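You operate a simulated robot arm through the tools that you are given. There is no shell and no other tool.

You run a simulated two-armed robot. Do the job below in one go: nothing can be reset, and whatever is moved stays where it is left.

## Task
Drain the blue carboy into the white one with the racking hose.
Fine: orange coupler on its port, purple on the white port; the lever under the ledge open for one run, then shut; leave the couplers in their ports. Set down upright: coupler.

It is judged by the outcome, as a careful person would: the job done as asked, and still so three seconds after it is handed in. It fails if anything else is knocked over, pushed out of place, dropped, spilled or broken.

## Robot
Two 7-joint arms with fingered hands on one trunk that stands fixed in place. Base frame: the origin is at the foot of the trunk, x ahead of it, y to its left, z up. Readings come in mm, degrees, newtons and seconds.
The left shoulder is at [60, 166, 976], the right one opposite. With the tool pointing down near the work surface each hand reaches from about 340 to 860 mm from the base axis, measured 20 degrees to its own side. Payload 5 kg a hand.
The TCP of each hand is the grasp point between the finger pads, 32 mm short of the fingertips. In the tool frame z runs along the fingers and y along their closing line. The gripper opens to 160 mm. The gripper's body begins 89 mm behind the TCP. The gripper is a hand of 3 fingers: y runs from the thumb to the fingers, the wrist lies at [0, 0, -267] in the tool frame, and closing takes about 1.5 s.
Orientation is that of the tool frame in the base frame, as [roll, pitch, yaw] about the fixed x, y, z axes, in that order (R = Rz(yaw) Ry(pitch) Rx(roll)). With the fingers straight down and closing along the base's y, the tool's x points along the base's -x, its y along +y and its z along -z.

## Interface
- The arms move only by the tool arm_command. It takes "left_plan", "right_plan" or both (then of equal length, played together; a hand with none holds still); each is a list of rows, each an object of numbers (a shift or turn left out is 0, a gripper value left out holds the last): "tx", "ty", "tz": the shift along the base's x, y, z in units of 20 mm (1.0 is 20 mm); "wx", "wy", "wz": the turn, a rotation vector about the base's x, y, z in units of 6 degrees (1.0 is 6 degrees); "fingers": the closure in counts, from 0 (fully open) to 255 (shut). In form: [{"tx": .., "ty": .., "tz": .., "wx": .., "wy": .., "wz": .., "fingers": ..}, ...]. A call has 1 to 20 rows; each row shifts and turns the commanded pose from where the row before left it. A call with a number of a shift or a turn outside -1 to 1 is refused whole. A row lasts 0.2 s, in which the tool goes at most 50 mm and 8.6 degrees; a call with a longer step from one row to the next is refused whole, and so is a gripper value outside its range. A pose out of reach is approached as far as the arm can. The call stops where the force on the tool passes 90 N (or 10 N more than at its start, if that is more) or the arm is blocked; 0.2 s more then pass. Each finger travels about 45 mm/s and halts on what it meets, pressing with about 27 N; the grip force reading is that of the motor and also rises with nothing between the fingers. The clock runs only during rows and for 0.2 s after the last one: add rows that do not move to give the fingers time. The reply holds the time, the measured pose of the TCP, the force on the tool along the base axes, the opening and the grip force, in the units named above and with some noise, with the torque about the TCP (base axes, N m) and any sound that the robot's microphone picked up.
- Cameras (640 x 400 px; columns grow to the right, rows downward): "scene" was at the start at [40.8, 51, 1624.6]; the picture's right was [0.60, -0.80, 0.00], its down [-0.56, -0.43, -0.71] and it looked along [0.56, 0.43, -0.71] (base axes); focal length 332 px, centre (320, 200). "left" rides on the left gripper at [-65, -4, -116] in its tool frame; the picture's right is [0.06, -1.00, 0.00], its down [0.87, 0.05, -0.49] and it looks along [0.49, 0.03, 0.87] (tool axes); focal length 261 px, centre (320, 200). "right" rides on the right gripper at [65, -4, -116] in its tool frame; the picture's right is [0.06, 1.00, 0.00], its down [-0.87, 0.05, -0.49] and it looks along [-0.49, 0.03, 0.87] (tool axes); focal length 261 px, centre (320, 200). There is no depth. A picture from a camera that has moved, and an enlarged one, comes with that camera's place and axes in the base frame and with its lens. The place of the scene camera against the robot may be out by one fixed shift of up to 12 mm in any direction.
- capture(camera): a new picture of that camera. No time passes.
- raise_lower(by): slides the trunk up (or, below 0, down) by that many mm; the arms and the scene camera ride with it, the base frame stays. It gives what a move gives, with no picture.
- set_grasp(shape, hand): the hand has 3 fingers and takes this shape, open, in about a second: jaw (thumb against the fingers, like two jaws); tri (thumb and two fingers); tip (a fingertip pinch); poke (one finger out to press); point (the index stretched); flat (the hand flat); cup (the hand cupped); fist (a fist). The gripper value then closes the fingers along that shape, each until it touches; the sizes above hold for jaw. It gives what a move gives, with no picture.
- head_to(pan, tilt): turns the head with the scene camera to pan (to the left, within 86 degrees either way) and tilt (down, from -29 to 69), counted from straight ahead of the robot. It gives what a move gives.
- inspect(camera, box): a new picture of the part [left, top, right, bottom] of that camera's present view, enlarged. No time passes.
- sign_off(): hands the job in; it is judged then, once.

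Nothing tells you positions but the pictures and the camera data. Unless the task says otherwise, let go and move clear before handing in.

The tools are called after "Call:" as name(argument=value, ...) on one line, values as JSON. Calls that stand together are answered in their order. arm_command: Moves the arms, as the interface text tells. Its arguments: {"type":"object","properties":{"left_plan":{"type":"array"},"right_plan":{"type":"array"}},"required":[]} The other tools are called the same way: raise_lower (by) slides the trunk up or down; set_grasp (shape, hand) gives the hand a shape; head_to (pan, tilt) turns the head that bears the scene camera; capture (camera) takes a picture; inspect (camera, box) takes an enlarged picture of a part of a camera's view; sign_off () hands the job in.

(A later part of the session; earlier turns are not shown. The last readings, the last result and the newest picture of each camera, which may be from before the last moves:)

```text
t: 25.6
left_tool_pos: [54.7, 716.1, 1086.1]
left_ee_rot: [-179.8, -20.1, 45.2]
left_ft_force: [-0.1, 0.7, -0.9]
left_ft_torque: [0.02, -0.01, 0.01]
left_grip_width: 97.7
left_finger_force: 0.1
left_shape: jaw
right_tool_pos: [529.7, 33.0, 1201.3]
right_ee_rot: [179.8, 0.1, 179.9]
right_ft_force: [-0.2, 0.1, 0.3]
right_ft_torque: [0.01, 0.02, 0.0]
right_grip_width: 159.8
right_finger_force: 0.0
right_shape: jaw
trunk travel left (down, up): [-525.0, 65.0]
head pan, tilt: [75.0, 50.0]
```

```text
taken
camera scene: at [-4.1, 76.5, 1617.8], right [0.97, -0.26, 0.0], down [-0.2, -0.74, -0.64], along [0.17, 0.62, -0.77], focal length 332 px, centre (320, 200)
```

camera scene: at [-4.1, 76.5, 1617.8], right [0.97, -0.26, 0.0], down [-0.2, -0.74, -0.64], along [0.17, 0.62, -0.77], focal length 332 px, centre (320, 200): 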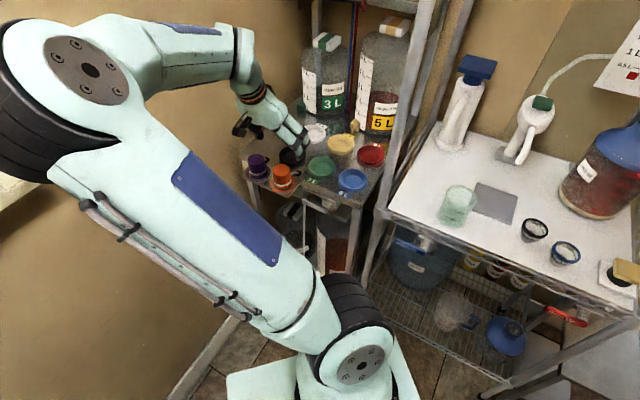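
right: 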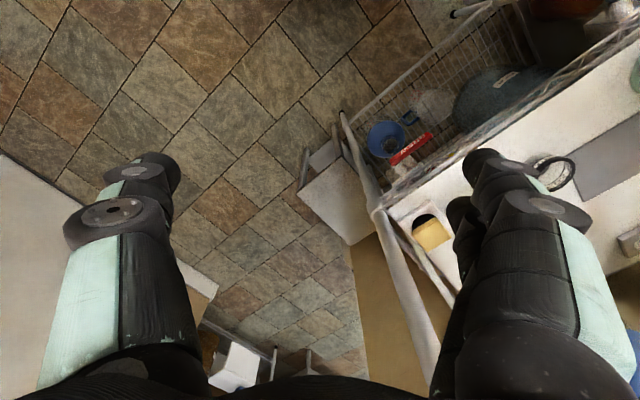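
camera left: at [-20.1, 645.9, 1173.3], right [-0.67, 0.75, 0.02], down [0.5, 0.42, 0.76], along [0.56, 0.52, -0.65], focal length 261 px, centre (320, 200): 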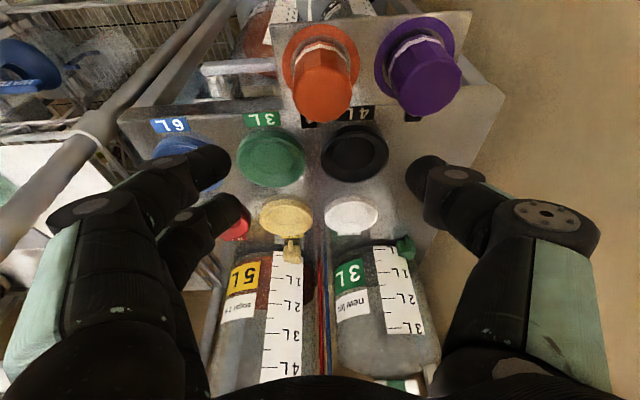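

Call:
inspect(camera="left", box=[260, 0, 500, 150])

Call:
inspect(camera="left", box=[140, 110, 420, 260])

Call:
inspect(camera="scene", box=[220, 100, 400, 220])

```text
2.67 times, centred on (380, 75) of left
camera zoom: at [-20.2, 645.7, 1173.4], right [-0.67, 0.75, 0.02], down [0.5, 0.42, 0.76], along [0.56, 0.52, -0.65], focal length 695 px, centre (160, 533)
```

zoom: 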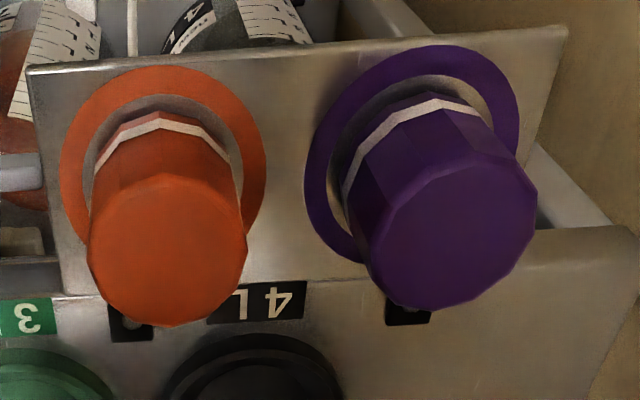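

```text
2.29 times, centred on (280, 185) of left
camera zoom: at [-20.2, 645.7, 1173.4], right [-0.67, 0.75, 0.02], down [0.5, 0.42, 0.76], along [0.56, 0.52, -0.65], focal length 596 px, centre (411, 234)
```

zoom: 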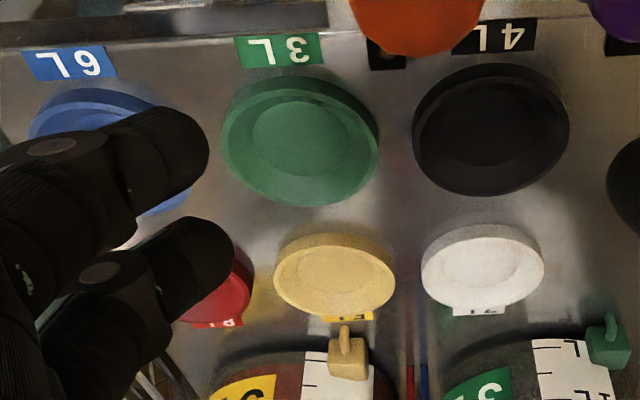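

```text
3.33 times, centred on (310, 160) of scene
camera zoom: at [-4.1, 76.5, 1617.8], right [0.97, -0.26, 0.0], down [-0.2, -0.74, -0.64], along [0.17, 0.62, -0.77], focal length 1107 px, centre (353, 333)
```

zoom: 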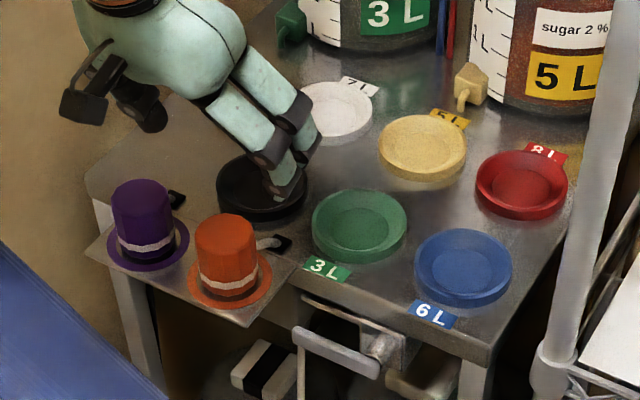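

Both crowns are about 46 mm cylinders with tops at z≈981, orange at (50, 717) and purple at (-9, 774). Before choosing the closing direction I need a closer look at the small tubes beside them.

Call:
inspect(camera="scene", box=[235, 140, 315, 200])

Call:
head_to(pan=86, tilt=48)

Call:
capture(camera="scene")

```text
6.67 times, centred on (275, 170) of scene
camera zoom: at [-4.1, 76.5, 1617.8], right [0.97, -0.26, 0.0], down [-0.2, -0.74, -0.64], along [0.17, 0.62, -0.77], focal length 2214 px, centre (620, 400)
```

zoom: 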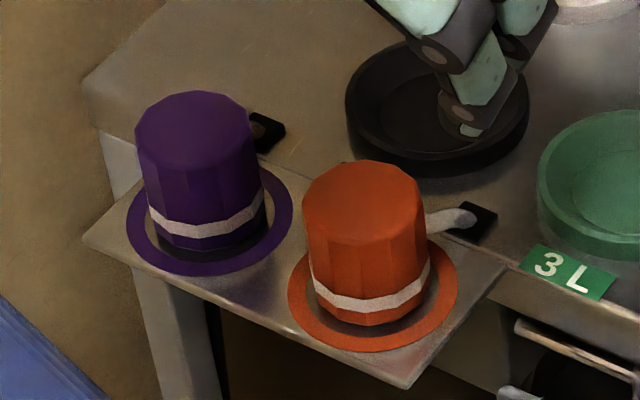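

```text
t: 26.3
left_tool_pos: [53.5, 714.3, 1087.2]
left_ee_rot: [-179.9, -20.0, 45.1]
left_ft_force: [-0.5, 0.5, 0.1]
left_ft_torque: [0.02, -0.06, 0.01]
left_grip_width: 98.2
left_finger_force: 0.0
left_shape: jaw
right_tool_pos: [531.1, 34.0, 1200.5]
right_ee_rot: [180.0, 0.0, 179.8]
right_ft_force: [-1.2, -0.3, -0.4]
right_ft_torque: [-0.02, -0.02, 0.01]
right_grip_width: 159.7
right_finger_force: 0.0
right_shape: jaw
trunk travel left (down, up): [-525.0, 65.0]
head pan, tilt: [85.9, 48.0]
```

```text
taken
camera scene: at [-18.4, 80.7, 1620.5], right [1.0, -0.07, 0.0], down [-0.05, -0.74, -0.67], along [0.05, 0.67, -0.74], focal length 332 px, centre (320, 200)
```

scene: 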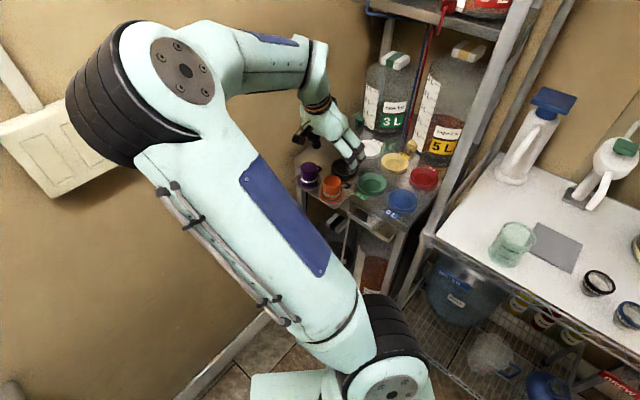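

The crowns are plain cylinders with a short hose on the deck side, and the flat coloured rings look like parking marks. For orange I'll close the fingers roughly along y, at yaw 175, to stay clear of both the hose and the purple coupler. Next I'll untilt and turn there at height.

Call:
arm_command(left_plan=[{"wx": -0.59, "wy": 0.59, "tz": 0.5}, {"wx": -0.59, "wy": 0.59, "tz": 0.5}, {"wx": -0.59, "wy": 0.59}, {"wx": -0.59, "wy": 0.59}, {"wz": 1}, {"wz": 1}, {"wz": 1}, {"wz": 1}, {"wz": 1}, {"wz": 1}, {"wz": 1}, {"wz": 1}, {"wz": 1}, {"wz": 1}, {"wz": 1}, {"wz": 1}, {"wz": 1}, {"wz": 1}, {}])

Call:
arm_command(left_plan=[{"wz": 1}, {"wz": 1}, {"wz": 1}, {"wz": 1}, {"wz": 1}, {"wz": 1}, {"wz": 1}, {"wz": 0.65}, {}, {}])

Call:
capture(camera="left")

Call:
capture(camera="scene")

```text
t: 30.3
left_tool_pos: [54.9, 715.6, 1106.9]
left_ee_rot: [-179.9, -0.1, 129.3]
left_ft_force: [-0.4, 0.0, 0.1]
left_ft_torque: [0.03, -0.03, 0.0]
left_grip_width: 97.8
left_finger_force: 0.1
left_shape: jaw
right_tool_pos: [530.4, 32.8, 1201.2]
right_ee_rot: [179.9, 0.0, 179.8]
right_ft_force: [0.1, -0.3, 0.6]
right_ft_torque: [0.01, -0.02, -0.04]
right_grip_width: 159.7
right_finger_force: 0.1
right_shape: jaw
trunk travel left (down, up): [-525.0, 65.0]
head pan, tilt: [85.9, 48.0]
```

```text
t: 32.5
left_tool_pos: [54.9, 716.2, 1106.6]
left_ee_rot: [-179.9, 0.0, 175.1]
left_ft_force: [-1.0, 0.4, 0.3]
left_ft_torque: [-0.04, 0.02, 0.0]
left_grip_width: 97.7
left_finger_force: 0.0
left_shape: jaw
right_tool_pos: [531.0, 33.3, 1201.7]
right_ee_rot: [179.9, 0.0, 180.0]
right_ft_force: [0.4, 0.3, -0.7]
right_ft_torque: [0.01, 0.0, 0.0]
right_grip_width: 159.8
right_finger_force: 0.0
right_shape: jaw
trunk travel left (down, up): [-525.0, 65.0]
head pan, tilt: [85.9, 48.0]
```

```text
taken
camera left: at [119.5, 705.4, 1222.4], right [-0.15, -0.99, 0.0], down [-0.86, 0.13, 0.49], along [-0.49, 0.07, -0.87], focal length 261 px, centre (320, 200)
```

left: 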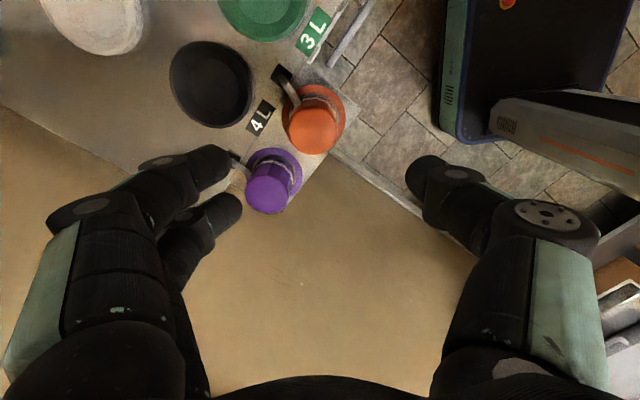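

```text
taken
camera scene: at [-18.5, 80.8, 1620.5], right [1.0, -0.07, 0.0], down [-0.05, -0.74, -0.67], along [0.05, 0.67, -0.74], focal length 332 px, centre (320, 200)
```

scene: 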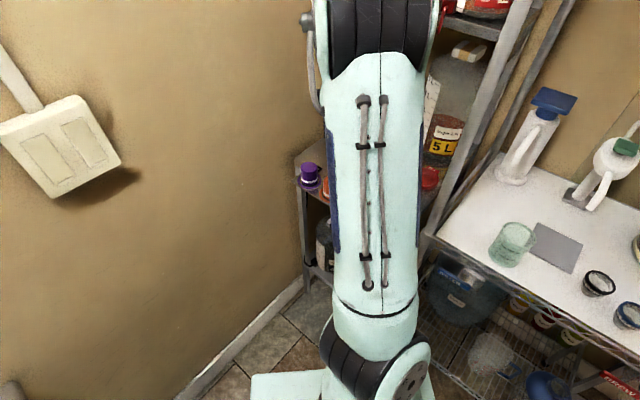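

Call:
inspect(camera="left", box=[210, 40, 370, 230])

Call:
inspect(camera="left", box=[250, 60, 370, 170])

```text
2.11 times, centred on (290, 135) of left
camera zoom: at [119.5, 705.4, 1222.4], right [-0.15, -0.99, 0.0], down [-0.86, 0.13, 0.49], along [-0.49, 0.07, -0.87], focal length 549 px, centre (383, 337)
```

zoom: 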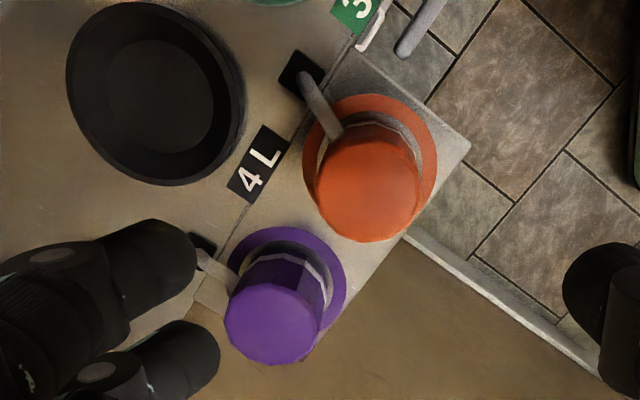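

```text
3.64 times, centred on (310, 115) of left
camera zoom: at [119.5, 705.4, 1222.4], right [-0.15, -0.99, 0.0], down [-0.86, 0.13, 0.49], along [-0.49, 0.07, -0.87], focal length 948 px, centre (356, 509)
```

zoom: 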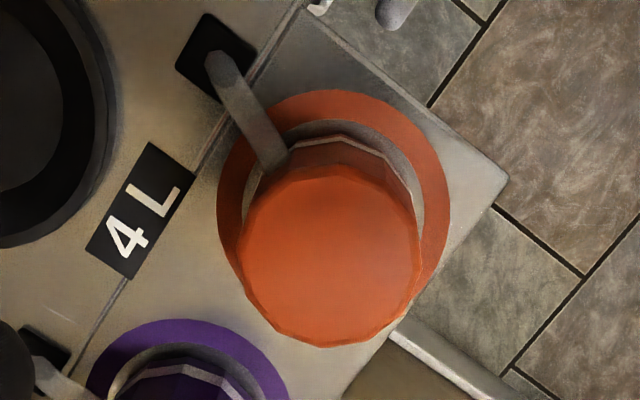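

Triangulating the two close views puts the orange top at (55, 722, 968) and the purple top at (-6, 783, 968), both crowns about 48 mm across, with port rims at z≈916. I'll align over orange and go down partway to check.

Call:
arm_command(left_plan=[{"ty": 0.3, "tx": 0.02, "fingers": 122}, {"tz": -1}, {"tz": -1}, {"tz": -1}, {"tz": -1}, {"tz": -1}, {"tz": -0.3}, {}])

Call:
capture(camera="left")

Call:
inspect(camera="left", box=[200, 90, 440, 260])

```text
t: 34.3
left_tool_pos: [55.4, 720.9, 1001.4]
left_ee_rot: [-179.9, -0.1, 175.0]
left_ft_force: [-0.4, 0.2, -0.1]
left_ft_torque: [0.04, 0.0, 0.0]
left_grip_width: 84.3
left_finger_force: 0.0
left_shape: jaw
right_tool_pos: [530.5, 34.1, 1201.4]
right_ee_rot: [179.9, 0.0, 179.9]
right_ft_force: [0.9, -0.9, -0.5]
right_ft_torque: [0.01, 0.02, 0.0]
right_grip_width: 160.1
right_finger_force: 0.0
right_shape: jaw
trunk travel left (down, up): [-525.0, 65.0]
head pan, tilt: [85.9, 48.0]
```

```text
taken
camera left: at [119.5, 710.9, 1116.9], right [-0.15, -0.99, 0.0], down [-0.86, 0.13, 0.49], along [-0.49, 0.07, -0.87], focal length 261 px, centre (320, 200)
```

left: 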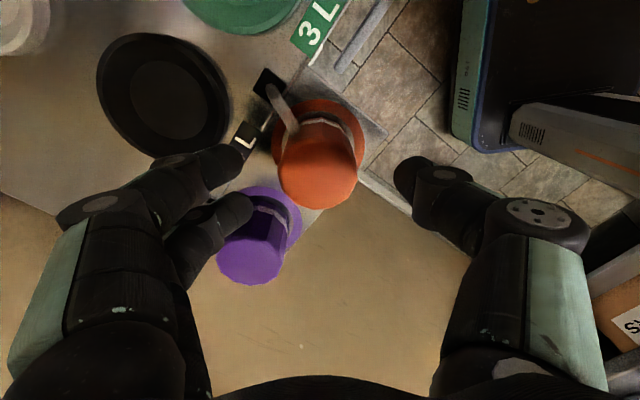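

```text
2.35 times, centred on (320, 175) of left
camera zoom: at [119.5, 710.9, 1116.9], right [-0.15, -0.99, 0.0], down [-0.86, 0.13, 0.49], along [-0.49, 0.07, -0.87], focal length 613 px, centre (320, 259)
```

zoom: 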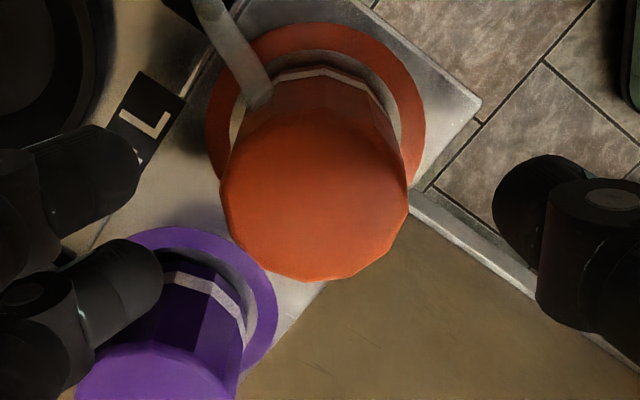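

The crown is centred under the hand at (55, 722) and the fingers clear the purple coupler. I'll go down and close on orange.

Call:
arm_command(left_plan=[{"tz": -0.8, "ty": 0.05}, {"tz": -0.8}, {"tz": -0.7}, {}])

Call:
inspect(camera="left", box=[180, 100, 460, 280])

```text
t: 35.3
left_tool_pos: [55.1, 722.7, 955.5]
left_ee_rot: [-179.9, -0.1, 175.0]
left_ft_force: [0.6, 0.0, 0.1]
left_ft_torque: [0.02, 0.02, 0.05]
left_grip_width: 84.2
left_finger_force: 0.1
left_shape: jaw
right_tool_pos: [530.2, 33.3, 1200.2]
right_ee_rot: [179.9, -0.1, 179.9]
right_ft_force: [0.8, -1.8, -0.3]
right_ft_torque: [0.0, 0.03, 0.02]
right_grip_width: 159.9
right_finger_force: 0.0
right_shape: jaw
trunk travel left (down, up): [-525.0, 65.0]
head pan, tilt: [85.9, 48.0]
```

```text
2.22 times, centred on (320, 190) of left
camera zoom: at [119.5, 712.4, 1070.6], right [-0.15, -0.99, 0.0], down [-0.86, 0.13, 0.49], along [-0.49, 0.07, -0.87], focal length 579 px, centre (320, 222)
```

zoom: 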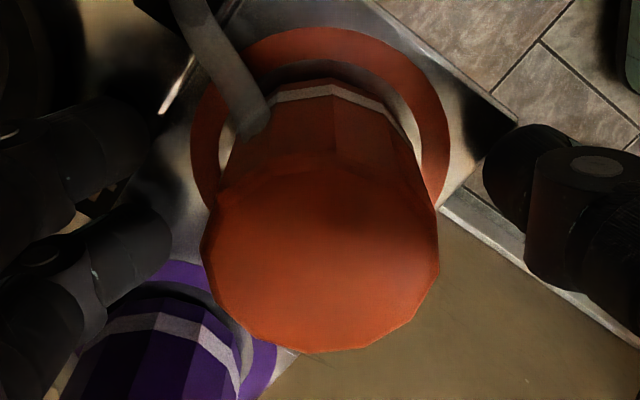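

No contact so far and the crown is centred between thumb and fingers. I'll close the grip.

Call:
arm_command(left_plan=[{"fingers": 160}, {}, {"fingers": 200}, {}, {"fingers": 230}, {}, {}, {}])

Call:
inspect(camera="left", box=[180, 100, 460, 280])

```text
t: 37.1
left_tool_pos: [55.1, 722.5, 954.6]
left_ee_rot: [-179.9, -0.1, 174.9]
left_ft_force: [0.5, -0.2, 0.4]
left_ft_torque: [0.0, -0.01, -0.01]
left_grip_width: 38.6
left_finger_force: 27.1
left_shape: jaw
right_tool_pos: [531.0, 33.0, 1202.1]
right_ee_rot: [180.0, 0.0, 179.7]
right_ft_force: [0.5, 1.0, 0.8]
right_ft_torque: [0.0, 0.01, -0.02]
right_grip_width: 159.8
right_finger_force: 0.1
right_shape: jaw
trunk travel left (down, up): [-525.0, 65.0]
head pan, tilt: [85.9, 48.0]
```

```text
2.22 times, centred on (320, 190) of left
camera zoom: at [119.6, 712.6, 1070.5], right [-0.15, -0.99, 0.0], down [-0.86, 0.13, 0.49], along [-0.49, 0.07, -0.87], focal length 579 px, centre (320, 222)
```

zoom: 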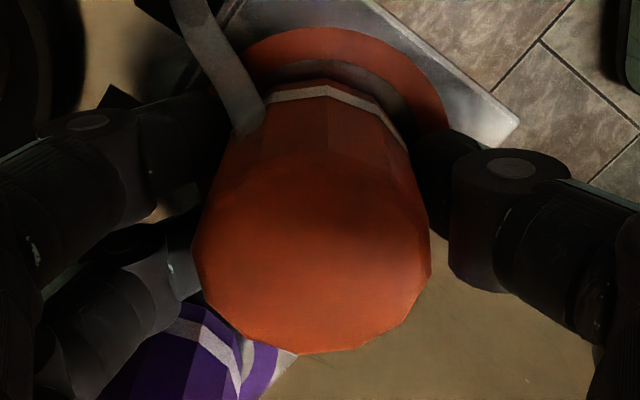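

Grip is firm at 38.6 mm and 27 N. I'll lift gently and check that the ring, the hose and the purple coupler behave.

Call:
arm_command(left_plan=[{"tz": 0.3}, {"tz": 0.5}, {"tz": 0.7}, {"tz": 1}, {}])

Call:
capture(camera="left")

Call:
inspect(camera="left", box=[180, 50, 460, 280])

Call:
capture(camera="scene")

```text
t: 38.3
left_tool_pos: [56.4, 723.0, 1004.4]
left_ee_rot: [-179.9, -0.1, 175.0]
left_ft_force: [0.4, 0.4, -1.5]
left_ft_torque: [-0.01, -0.01, -0.01]
left_grip_width: 38.5
left_finger_force: 26.7
left_shape: jaw
right_tool_pos: [530.2, 32.8, 1203.0]
right_ee_rot: [180.0, 0.1, 179.8]
right_ft_force: [0.0, 0.0, -0.1]
right_ft_torque: [0.03, 0.01, -0.03]
right_grip_width: 159.8
right_finger_force: 0.0
right_shape: jaw
trunk travel left (down, up): [-525.0, 65.0]
head pan, tilt: [85.9, 48.0]
```

```text
taken
camera left: at [120.9, 712.7, 1119.7], right [-0.15, -0.99, 0.0], down [-0.86, 0.13, 0.49], along [-0.49, 0.07, -0.87], focal length 261 px, centre (320, 200)
```

left: 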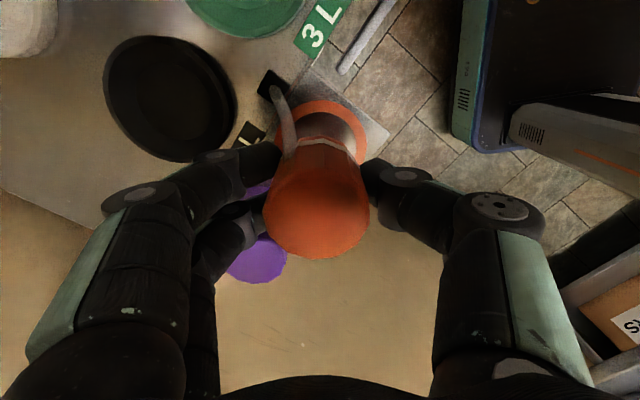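

```text
1.74 times, centred on (320, 165) of left
camera zoom: at [120.9, 712.7, 1119.7], right [-0.15, -0.99, 0.0], down [-0.86, 0.13, 0.49], along [-0.49, 0.07, -0.87], focal length 453 px, centre (320, 261)
```

zoom: 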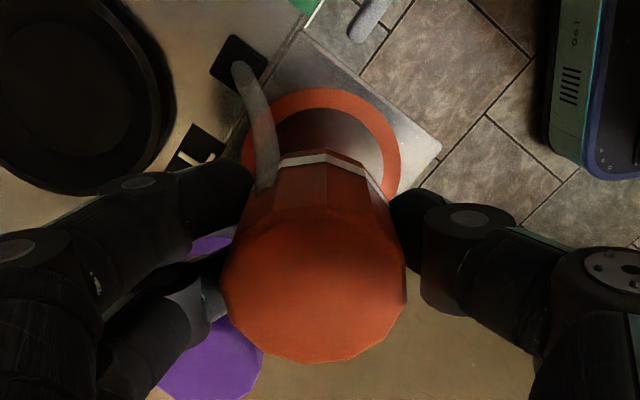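

```text
taken
camera scene: at [-18.3, 81.2, 1620.5], right [1.0, -0.07, 0.0], down [-0.05, -0.74, -0.67], along [0.05, 0.67, -0.74], focal length 332 px, centre (320, 200)
```

scene: 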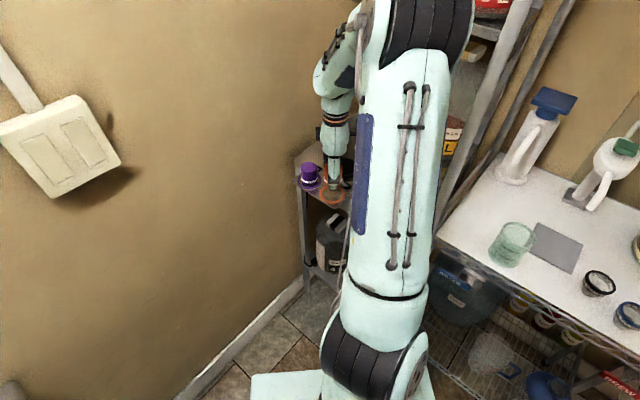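

The coupler lifts cleanly with its hose trailing, and the ring stays behind as a parking mark. I'll carry it at height to the blue 6 L port near (250, 678) and take a close look from above it.

Call:
arm_command(left_plan=[{"tz": 1}, {"tz": 0.8}, {"tx": 1, "ty": -0.23, "wz": -0.35}, {"tx": 1, "ty": -0.23, "wz": -0.35}, {"tx": 1, "ty": -0.23, "wz": -0.35}, {"tx": 1, "ty": -0.23, "wz": -0.35}, {"tx": 1, "ty": -0.23, "wz": -0.35}, {"tx": 1, "ty": -0.23, "wz": -0.35}, {"tx": 1, "ty": -0.23, "wz": -0.35}, {"tx": 1, "ty": -0.23, "wz": -0.35}, {"tx": 1, "ty": -0.23, "wz": -0.35}, {"tx": 0.7, "ty": -0.13, "wz": -0.35}, {}, {}])

Call:
capture(camera="left")

Call:
capture(camera="scene")

```text
t: 41.3
left_tool_pos: [249.8, 678.1, 1041.3]
left_ee_rot: [-179.9, -0.1, 154.0]
left_ft_force: [0.7, 0.6, -1.2]
left_ft_torque: [0.01, 0.02, -0.02]
left_grip_width: 38.6
left_finger_force: 27.1
left_shape: jaw
right_tool_pos: [531.8, 33.3, 1201.7]
right_ee_rot: [179.9, 0.0, 179.9]
right_ft_force: [-0.1, -0.3, 0.0]
right_ft_torque: [-0.02, 0.03, 0.01]
right_grip_width: 160.0
right_finger_force: 0.1
right_shape: jaw
trunk travel left (down, up): [-525.0, 65.0]
head pan, tilt: [85.9, 48.0]
```

```text
taken
camera left: at [306.8, 645.6, 1156.4], right [-0.49, -0.87, 0.0], down [-0.76, 0.43, 0.49], along [-0.43, 0.24, -0.87], focal length 261 px, centre (320, 200)
```

left: 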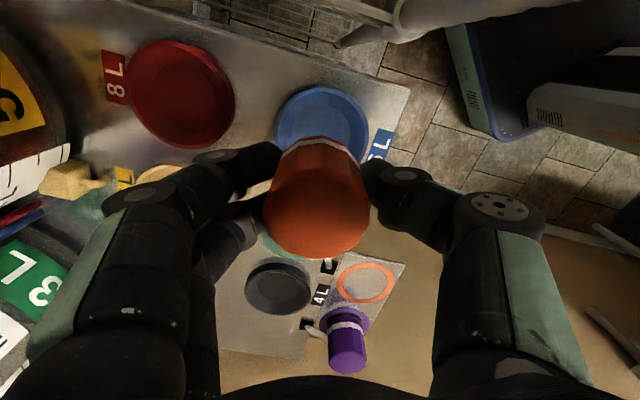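

```text
taken
camera scene: at [-18.3, 80.9, 1620.5], right [1.0, -0.07, 0.0], down [-0.05, -0.74, -0.67], along [0.05, 0.67, -0.74], focal length 332 px, centre (320, 200)
```

scene: 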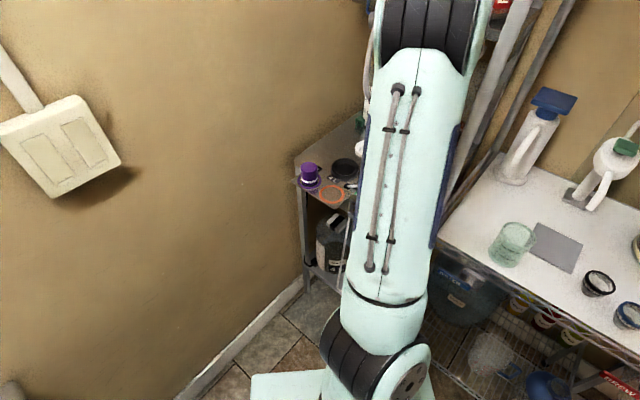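

Call:
inspect(camera="left", box=[240, 60, 420, 220])

Call:
inspect(camera="left", box=[80, 20, 420, 190])

Call:
head_to(pan=60, tilt=20)

Call:
capture(camera="scene")

```text
2.50 times, centred on (330, 140) of left
camera zoom: at [306.8, 645.6, 1156.4], right [-0.49, -0.87, 0.0], down [-0.76, 0.43, 0.49], along [-0.43, 0.24, -0.87], focal length 652 px, centre (295, 350)
```

zoom: 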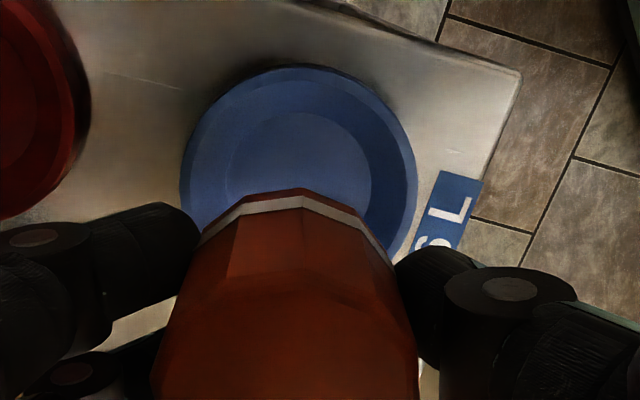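

```text
1.88 times, centred on (250, 105) of left
camera zoom: at [306.8, 645.6, 1156.4], right [-0.49, -0.87, 0.0], down [-0.76, 0.43, 0.49], along [-0.43, 0.24, -0.87], focal length 491 px, centre (452, 379)
```

zoom: 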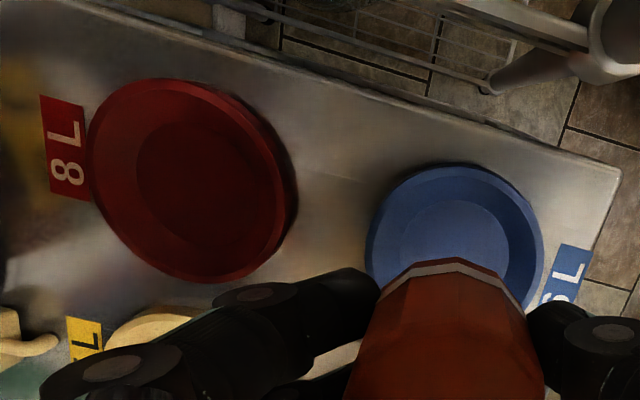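

```text
t: 42.3
left_tool_pos: [250.0, 677.9, 1040.9]
left_ee_rot: [-179.9, -0.1, 154.0]
left_ft_force: [-0.2, 0.2, -1.6]
left_ft_torque: [0.01, -0.01, 0.01]
left_grip_width: 38.6
left_finger_force: 26.6
left_shape: jaw
right_tool_pos: [531.3, 34.1, 1201.4]
right_ee_rot: [179.9, 0.1, 179.9]
right_ft_force: [-0.4, 0.7, -0.2]
right_ft_torque: [-0.01, -0.03, -0.03]
right_grip_width: 160.0
right_finger_force: 0.0
right_shape: jaw
trunk travel left (down, up): [-525.0, 65.0]
head pan, tilt: [60.0, 20.0]
```

```text
taken
camera scene: at [22.5, 83.0, 1663.3], right [0.87, -0.5, 0.0], down [-0.17, -0.3, -0.94], along [0.47, 0.81, -0.34], focal length 332 px, centre (320, 200)
```

scene: 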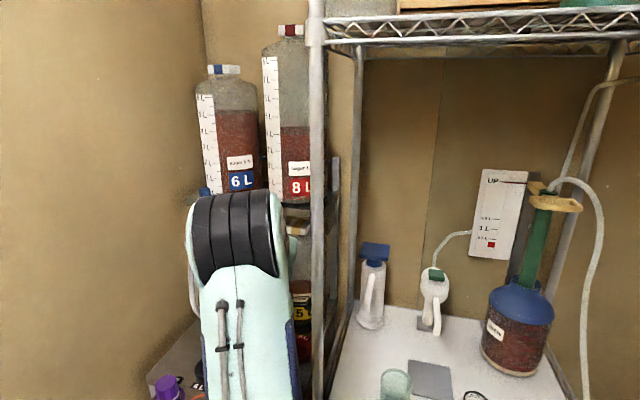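

The orange coupler is centred over the blue port within about 1 mm (port at about (250, 677)). I'll go down in stages and watch the force.

Call:
arm_command(left_plan=[{"tz": -1, "ty": -0.03}, {"tz": -1}, {"tz": -0.9}, {}])

Call:
inspect(camera="left", box=[220, 80, 440, 230])

```text
t: 43.3
left_tool_pos: [249.2, 676.6, 981.7]
left_ee_rot: [-179.8, -0.2, 154.0]
left_ft_force: [-0.7, 0.0, -1.4]
left_ft_torque: [-0.03, -0.03, -0.03]
left_grip_width: 38.8
left_finger_force: 26.6
left_shape: jaw
right_tool_pos: [530.9, 33.1, 1201.0]
right_ee_rot: [180.0, 0.0, 179.9]
right_ft_force: [0.3, 0.1, 0.6]
right_ft_torque: [0.01, -0.02, 0.0]
right_grip_width: 159.8
right_finger_force: 0.0
right_shape: jaw
trunk travel left (down, up): [-525.0, 65.0]
head pan, tilt: [60.0, 20.0]
```

```text
2.67 times, centred on (330, 155) of left
camera zoom: at [306.3, 643.8, 1097.7], right [-0.49, -0.87, 0.0], down [-0.76, 0.43, 0.49], along [-0.43, 0.24, -0.87], focal length 695 px, centre (293, 320)
```

zoom: 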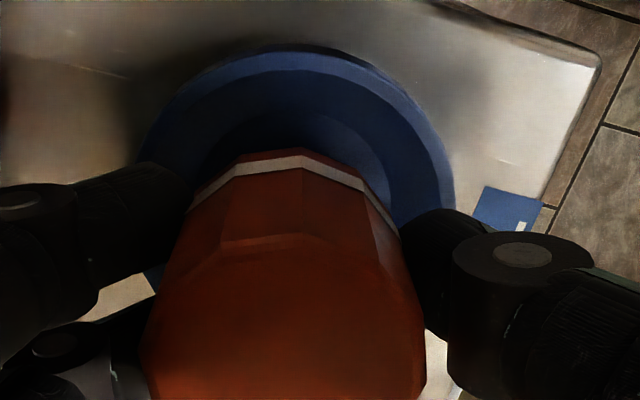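

Call:
arm_command(left_plan=[{"tz": -0.2}, {"tz": -0.2}, {"tz": -0.2}, {}])

Call:
arm_command(left_plan=[{"tz": -0.1}, {"tz": -0.1}, {}])

```text
t: 44.3
left_tool_pos: [250.2, 678.6, 970.2]
left_ee_rot: [-179.9, -0.1, 154.0]
left_ft_force: [-0.4, 0.4, -0.9]
left_ft_torque: [0.01, 0.0, 0.0]
left_grip_width: 38.6
left_finger_force: 26.6
left_shape: jaw
right_tool_pos: [530.2, 34.2, 1202.0]
right_ee_rot: [179.9, 0.0, -180.0]
right_ft_force: [-0.4, 0.1, -0.4]
right_ft_torque: [0.04, 0.02, 0.01]
right_grip_width: 159.8
right_finger_force: 0.1
right_shape: jaw
trunk travel left (down, up): [-525.0, 65.0]
head pan, tilt: [60.0, 20.0]
```

```text
t: 45.1
left_tool_pos: [249.2, 678.6, 966.6]
left_ee_rot: [-179.9, -0.1, 154.1]
left_ft_force: [-0.5, -0.5, -1.0]
left_ft_torque: [0.05, -0.01, 0.0]
left_grip_width: 38.5
left_finger_force: 26.7
left_shape: jaw
right_tool_pos: [529.7, 33.4, 1202.3]
right_ee_rot: [180.0, 0.0, 179.9]
right_ft_force: [-0.2, -0.4, 0.4]
right_ft_torque: [0.02, 0.03, 0.0]
right_grip_width: 160.0
right_finger_force: 0.0
right_shape: jaw
trunk travel left (down, up): [-525.0, 65.0]
head pan, tilt: [60.0, 20.0]
```

Call:
inspect(camera="left", box=[220, 80, 440, 230])

Call:
arm_command(left_plan=[{"tz": -0.1}, {"tz": -0.1}, {}])

```text
2.67 times, centred on (330, 155) of left
camera zoom: at [306.2, 645.2, 1082.8], right [-0.49, -0.87, 0.0], down [-0.76, 0.43, 0.49], along [-0.43, 0.24, -0.87], focal length 695 px, centre (293, 320)
```

zoom: 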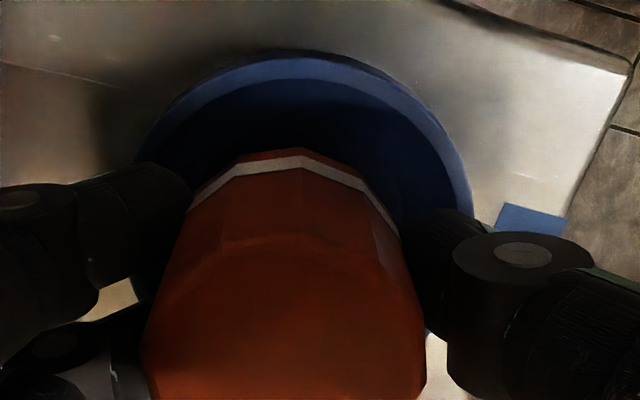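

```text
t: 45.9
left_tool_pos: [249.2, 679.7, 963.4]
left_ee_rot: [-179.9, -0.1, 154.0]
left_ft_force: [-0.7, -0.5, -0.6]
left_ft_torque: [0.0, 0.01, 0.0]
left_grip_width: 38.6
left_finger_force: 27.1
left_shape: jaw
right_tool_pos: [529.9, 33.2, 1201.7]
right_ee_rot: [179.8, 0.0, 179.9]
right_ft_force: [-0.1, -0.1, 0.5]
right_ft_torque: [-0.01, 0.02, -0.03]
right_grip_width: 160.0
right_finger_force: 0.1
right_shape: jaw
trunk travel left (down, up): [-525.0, 65.0]
head pan, tilt: [60.0, 20.0]
```

Call:
arm_command(left_plan=[{"tz": 0.2}, {}, {}])

Call:
inspect(camera="left", box=[200, 60, 460, 260])

```text
t: 46.7
left_tool_pos: [249.9, 677.4, 967.0]
left_ee_rot: [-179.9, -0.1, 154.0]
left_ft_force: [-0.6, 0.3, -1.1]
left_ft_torque: [0.01, -0.05, -0.02]
left_grip_width: 38.7
left_finger_force: 27.3
left_shape: jaw
right_tool_pos: [530.6, 33.3, 1202.2]
right_ee_rot: [179.8, 0.0, 179.9]
right_ft_force: [-0.1, 0.4, -0.8]
right_ft_torque: [0.0, 0.01, 0.02]
right_grip_width: 160.0
right_finger_force: 0.0
right_shape: jaw
trunk travel left (down, up): [-525.0, 65.0]
head pan, tilt: [60.0, 20.0]
```

```text
2.00 times, centred on (330, 160) of left
camera zoom: at [306.2, 645.2, 1083.0], right [-0.49, -0.87, 0.0], down [-0.76, 0.43, 0.49], along [-0.43, 0.24, -0.87], focal length 521 px, centre (300, 280)
```

zoom: 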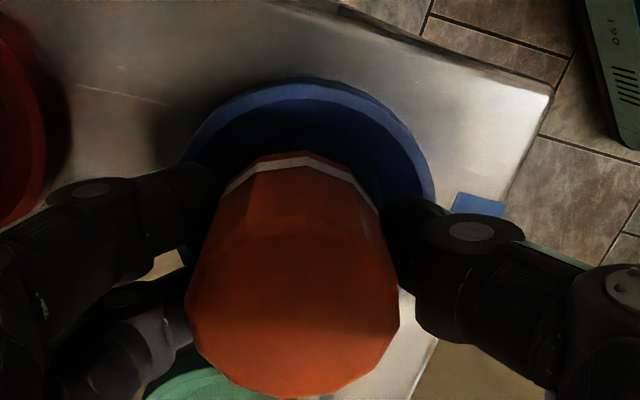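

The reading noise is about 1 mm. The coupler looks a few mm toward +y of the dish centre, so I'll correct that and continue down gently.

Call:
arm_command(left_plan=[{"tx": 0.06, "ty": -0.14}, {"tz": -0.1}, {"tz": -0.1}, {"tz": -0.1}, {}])

Call:
inspect(camera="left", box=[200, 60, 460, 260])

Call:
arm_command(left_plan=[{"tz": -0.1}, {"tz": -0.1}, {}])

```text
t: 47.9
left_tool_pos: [249.8, 676.8, 962.8]
left_ee_rot: [179.9, -0.2, 153.9]
left_ft_force: [-0.3, 3.5, 18.9]
left_ft_torque: [-0.1, -0.23, 0.12]
left_grip_width: 39.7
left_finger_force: 26.7
left_shape: jaw
right_tool_pos: [530.8, 33.7, 1201.8]
right_ee_rot: [179.9, 0.0, -180.0]
right_ft_force: [-0.1, 0.6, 0.0]
right_ft_torque: [-0.02, 0.02, -0.04]
right_grip_width: 159.9
right_finger_force: 0.1
right_shape: jaw
trunk travel left (down, up): [-525.0, 65.0]
head pan, tilt: [60.0, 20.0]
```

```text
2.00 times, centred on (330, 160) of left
camera zoom: at [306.9, 642.2, 1078.2], right [-0.49, -0.87, 0.0], down [-0.76, 0.43, 0.49], along [-0.43, 0.24, -0.87], focal length 521 px, centre (300, 280)
```

zoom: 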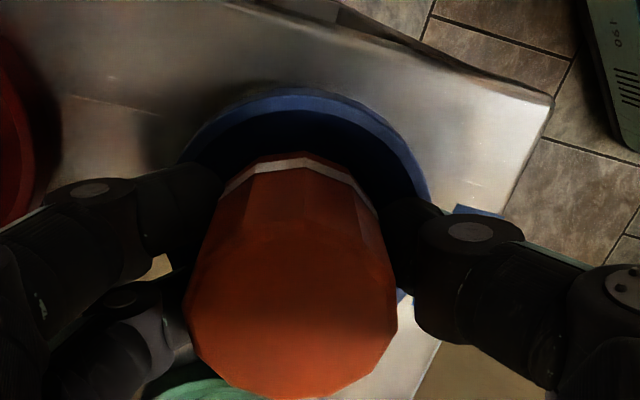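

```text
t: 48.7
left_tool_pos: [249.2, 674.4, 959.7]
left_ee_rot: [179.7, 0.0, 154.0]
left_ft_force: [-1.1, 3.3, 49.2]
left_ft_torque: [-0.12, -0.65, 0.21]
left_grip_width: 42.1
left_finger_force: 26.7
left_shape: jaw
right_tool_pos: [530.0, 31.0, 1204.0]
right_ee_rot: [179.7, 0.1, 179.9]
right_ft_force: [1.7, 0.1, 0.0]
right_ft_torque: [0.02, -0.01, 0.02]
right_grip_width: 159.8
right_finger_force: 0.0
right_shape: jaw
trunk travel left (down, up): [-525.0, 65.0]
head pan, tilt: [60.0, 20.0]
```

Contact at about z=963, but the torque suggests it is pressing on its +x side, possibly against the dish slope. I'll ease off and look closely before releasing.

Call:
arm_command(left_plan=[{"tz": 0.15}, {"tz": 0.1}, {}])

Call:
inspect(camera="left", box=[240, 90, 400, 190])

Call:
head_to(pan=76, tilt=52)

Call:
capture(camera="scene")

```text
t: 49.5
left_tool_pos: [250.0, 674.9, 961.6]
left_ee_rot: [-179.8, 0.0, 154.0]
left_ft_force: [-1.3, 4.8, 9.1]
left_ft_torque: [0.19, -0.19, -0.03]
left_grip_width: 41.4
left_finger_force: 27.0
left_shape: jaw
right_tool_pos: [530.5, 33.0, 1201.4]
right_ee_rot: [179.9, 0.0, 179.9]
right_ft_force: [-0.4, 0.4, -0.2]
right_ft_torque: [0.03, 0.01, 0.02]
right_grip_width: 160.1
right_finger_force: 0.0
right_shape: jaw
trunk travel left (down, up): [-525.0, 65.0]
head pan, tilt: [60.0, 20.0]
```

```text
4.00 times, centred on (320, 140) of left
camera zoom: at [306.0, 641.8, 1077.2], right [-0.49, -0.87, 0.0], down [-0.76, 0.43, 0.49], along [-0.43, 0.24, -0.87], focal length 1043 px, centre (320, 440)
```

zoom: 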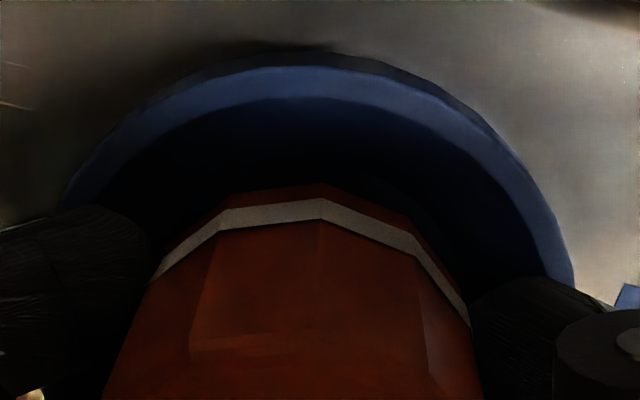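

```text
t: 50.4
left_tool_pos: [248.9, 675.0, 962.5]
left_ee_rot: [-179.7, -0.1, 154.0]
left_ft_force: [-2.1, 0.3, 2.5]
left_ft_torque: [0.02, 0.02, -0.01]
left_grip_width: 39.9
left_finger_force: 26.8
left_shape: jaw
right_tool_pos: [530.6, 33.4, 1202.4]
right_ee_rot: [179.9, -0.1, 179.9]
right_ft_force: [0.2, 0.3, -0.3]
right_ft_torque: [0.01, 0.0, -0.02]
right_grip_width: 160.0
right_finger_force: 0.1
right_shape: jaw
trunk travel left (down, up): [-525.0, 65.0]
head pan, tilt: [76.0, 52.0]
```

```text
taken
camera scene: at [-6.1, 75.1, 1615.2], right [0.97, -0.24, 0.0], down [-0.19, -0.76, -0.62], along [0.15, 0.6, -0.79], focal length 332 px, centre (320, 200)
```

scene: 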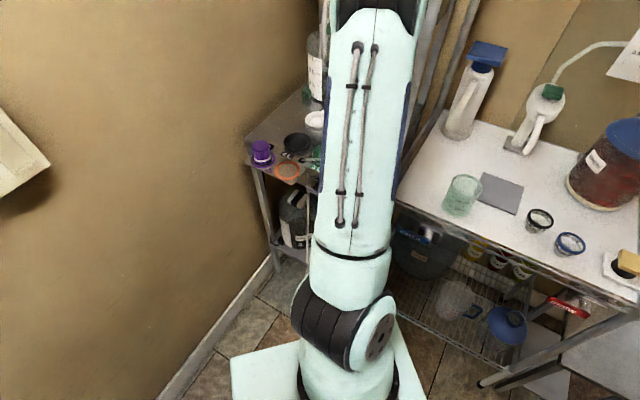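

The coupler's base is centred in the dish within about 2 mm and the force has relaxed to 2.5 N. I'll open the fingers gently.

Call:
arm_command(left_plan=[{"fingers": 185}, {}, {"fingers": 160}, {}, {"fingers": 122}, {}, {}])

Call:
inspect(camera="left", box=[200, 60, 460, 260])

```text
t: 52.0
left_tool_pos: [250.8, 675.3, 962.3]
left_ee_rot: [179.9, -0.1, 153.9]
left_ft_force: [0.3, -0.2, -1.3]
left_ft_torque: [0.03, 0.0, 0.03]
left_grip_width: 82.8
left_finger_force: 0.1
left_shape: jaw
right_tool_pos: [530.6, 32.5, 1202.1]
right_ee_rot: [179.9, 0.0, 179.8]
right_ft_force: [0.1, 0.0, -0.3]
right_ft_torque: [0.01, -0.01, -0.02]
right_grip_width: 159.9
right_finger_force: 0.0
right_shape: jaw
trunk travel left (down, up): [-525.0, 65.0]
head pan, tilt: [76.0, 52.0]
```

```text
2.00 times, centred on (330, 160) of left
camera zoom: at [307.7, 642.5, 1078.1], right [-0.5, -0.87, 0.0], down [-0.76, 0.43, 0.49], along [-0.43, 0.25, -0.87], focal length 521 px, centre (300, 280)
```

zoom: 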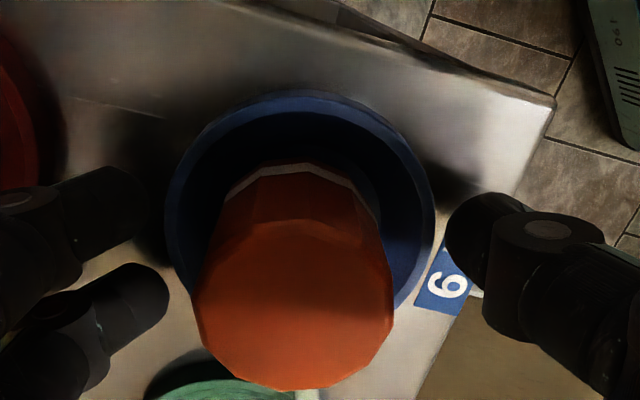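

The orange coupler stands upright and centred in the blue dish. I'll rise clear and go to hover over the purple coupler, turning to yaw 102 with a 20° outward tilt.

Call:
arm_command(left_plan=[{"tz": 0.5}, {"tz": 1}, {"tz": 1}, {"tz": 1}, {"tz": 1}, {"tz": 1}, {"tz": 1}, {}])

Call:
capture(camera="left")

Call:
arm_command(left_plan=[{"tx": -0.98, "ty": 0.4, "wz": -0.67}, {"tx": -0.98, "ty": 0.4, "wz": -0.67}, {"tx": -0.98, "ty": 0.4, "wz": -0.67}, {"tx": -0.98, "ty": 0.4, "wz": -0.67}, {"tx": -0.98, "ty": 0.4, "wz": -0.67}, {"tx": -0.98, "ty": 0.4, "wz": -0.67}, {"tx": -0.98, "ty": 0.4, "wz": -0.67}, {"tx": -0.98, "ty": 0.4, "wz": -0.67}, {"tx": -0.98, "ty": 0.4, "wz": -0.67}, {"tx": -0.98, "ty": 0.4, "wz": -0.67}, {"tx": -0.98, "ty": 0.4, "wz": -0.67}, {"tx": -0.98, "ty": 0.4, "wz": -0.67}, {"tx": -0.98, "ty": 0.4, "wz": -0.67}, {}, {}])

Call:
capture(camera="left")

Call:
capture(camera="scene")

```text
t: 53.8
left_tool_pos: [250.2, 675.1, 1092.4]
left_ee_rot: [-179.9, -0.1, 154.0]
left_ft_force: [0.0, -0.5, 0.0]
left_ft_torque: [0.01, -0.01, 0.01]
left_grip_width: 82.9
left_finger_force: 0.1
left_shape: jaw
right_tool_pos: [531.6, 33.0, 1201.1]
right_ee_rot: [179.9, 0.0, 179.9]
right_ft_force: [-0.4, 0.3, -0.5]
right_ft_torque: [0.02, -0.01, 0.02]
right_grip_width: 159.7
right_finger_force: 0.0
right_shape: jaw
trunk travel left (down, up): [-525.0, 65.0]
head pan, tilt: [76.0, 52.0]
```

```text
taken
camera left: at [306.8, 642.6, 1207.9], right [-0.49, -0.87, 0.0], down [-0.76, 0.43, 0.49], along [-0.43, 0.24, -0.87], focal length 261 px, centre (320, 200)
```

left: 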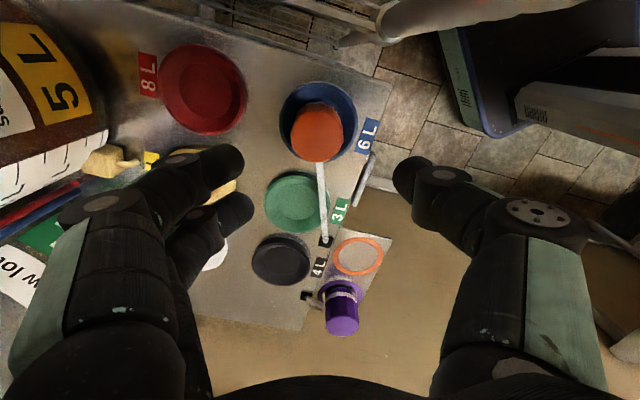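

```text
t: 57.0
left_tool_pos: [-6.2, 777.4, 1091.0]
left_ee_rot: [-179.9, -0.1, 101.8]
left_ft_force: [1.0, -0.3, 0.0]
left_ft_torque: [0.02, 0.0, 0.05]
left_grip_width: 83.0
left_finger_force: 0.1
left_shape: jaw
right_tool_pos: [531.1, 33.0, 1201.2]
right_ee_rot: [179.9, 0.0, 179.9]
right_ft_force: [-0.3, -0.3, 0.2]
right_ft_torque: [-0.02, 0.05, 0.03]
right_grip_width: 159.7
right_finger_force: 0.0
right_shape: jaw
trunk travel left (down, up): [-525.0, 65.0]
head pan, tilt: [76.0, 52.0]
```

```text
taken
camera left: at [4.0, 712.3, 1207.9], right [-0.99, -0.14, 0.0], down [-0.12, 0.86, 0.49], along [-0.07, 0.49, -0.87], focal length 261 px, centre (320, 200)
```

left: 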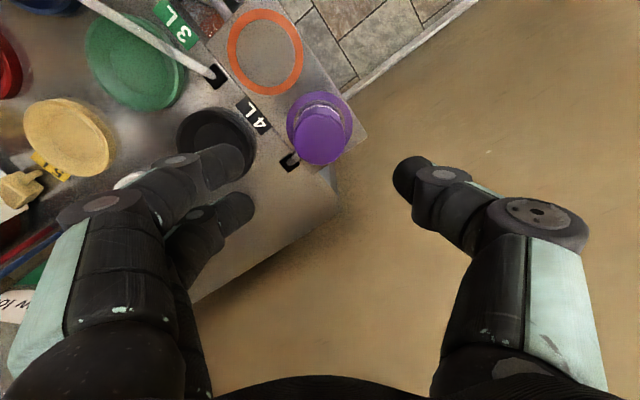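

```text
taken
camera scene: at [-6.0, 75.2, 1615.1], right [0.97, -0.24, 0.0], down [-0.19, -0.76, -0.62], along [0.15, 0.6, -0.79], focal length 332 px, centre (320, 200)
```

scene: 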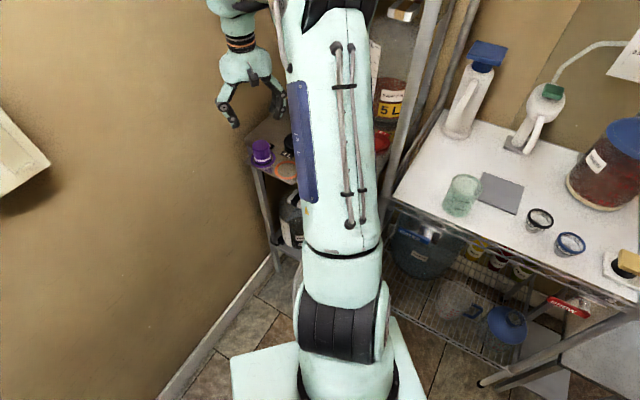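

Call:
inspect(camera="left", box=[250, 60, 400, 180])

Call:
inspect(camera="left", box=[0, 60, 300, 250])

```text
3.33 times, centred on (325, 120) of left
camera zoom: at [4.0, 712.3, 1207.9], right [-0.99, -0.14, 0.0], down [-0.12, 0.86, 0.49], along [-0.07, 0.49, -0.87], focal length 869 px, centre (303, 467)
```

zoom: 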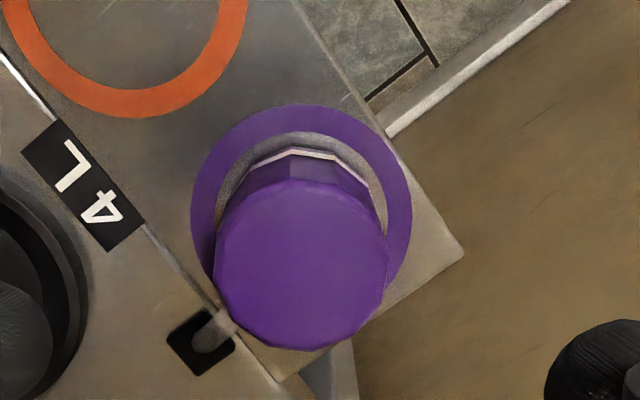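

```text
2.11 times, centred on (150, 155) of left
camera zoom: at [4.0, 712.3, 1207.9], right [-0.99, -0.14, 0.0], down [-0.12, 0.86, 0.49], along [-0.07, 0.49, -0.87], focal length 549 px, centre (678, 295)
```

zoom: 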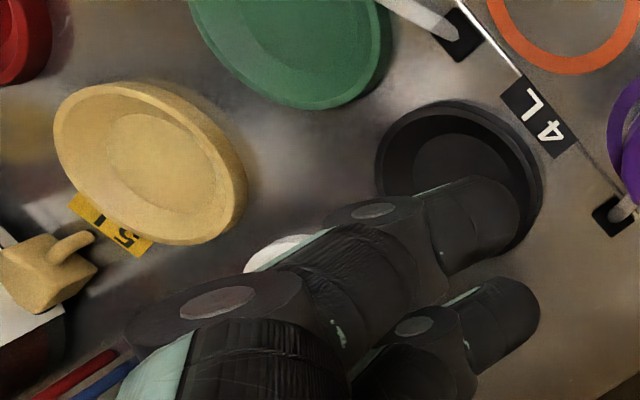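

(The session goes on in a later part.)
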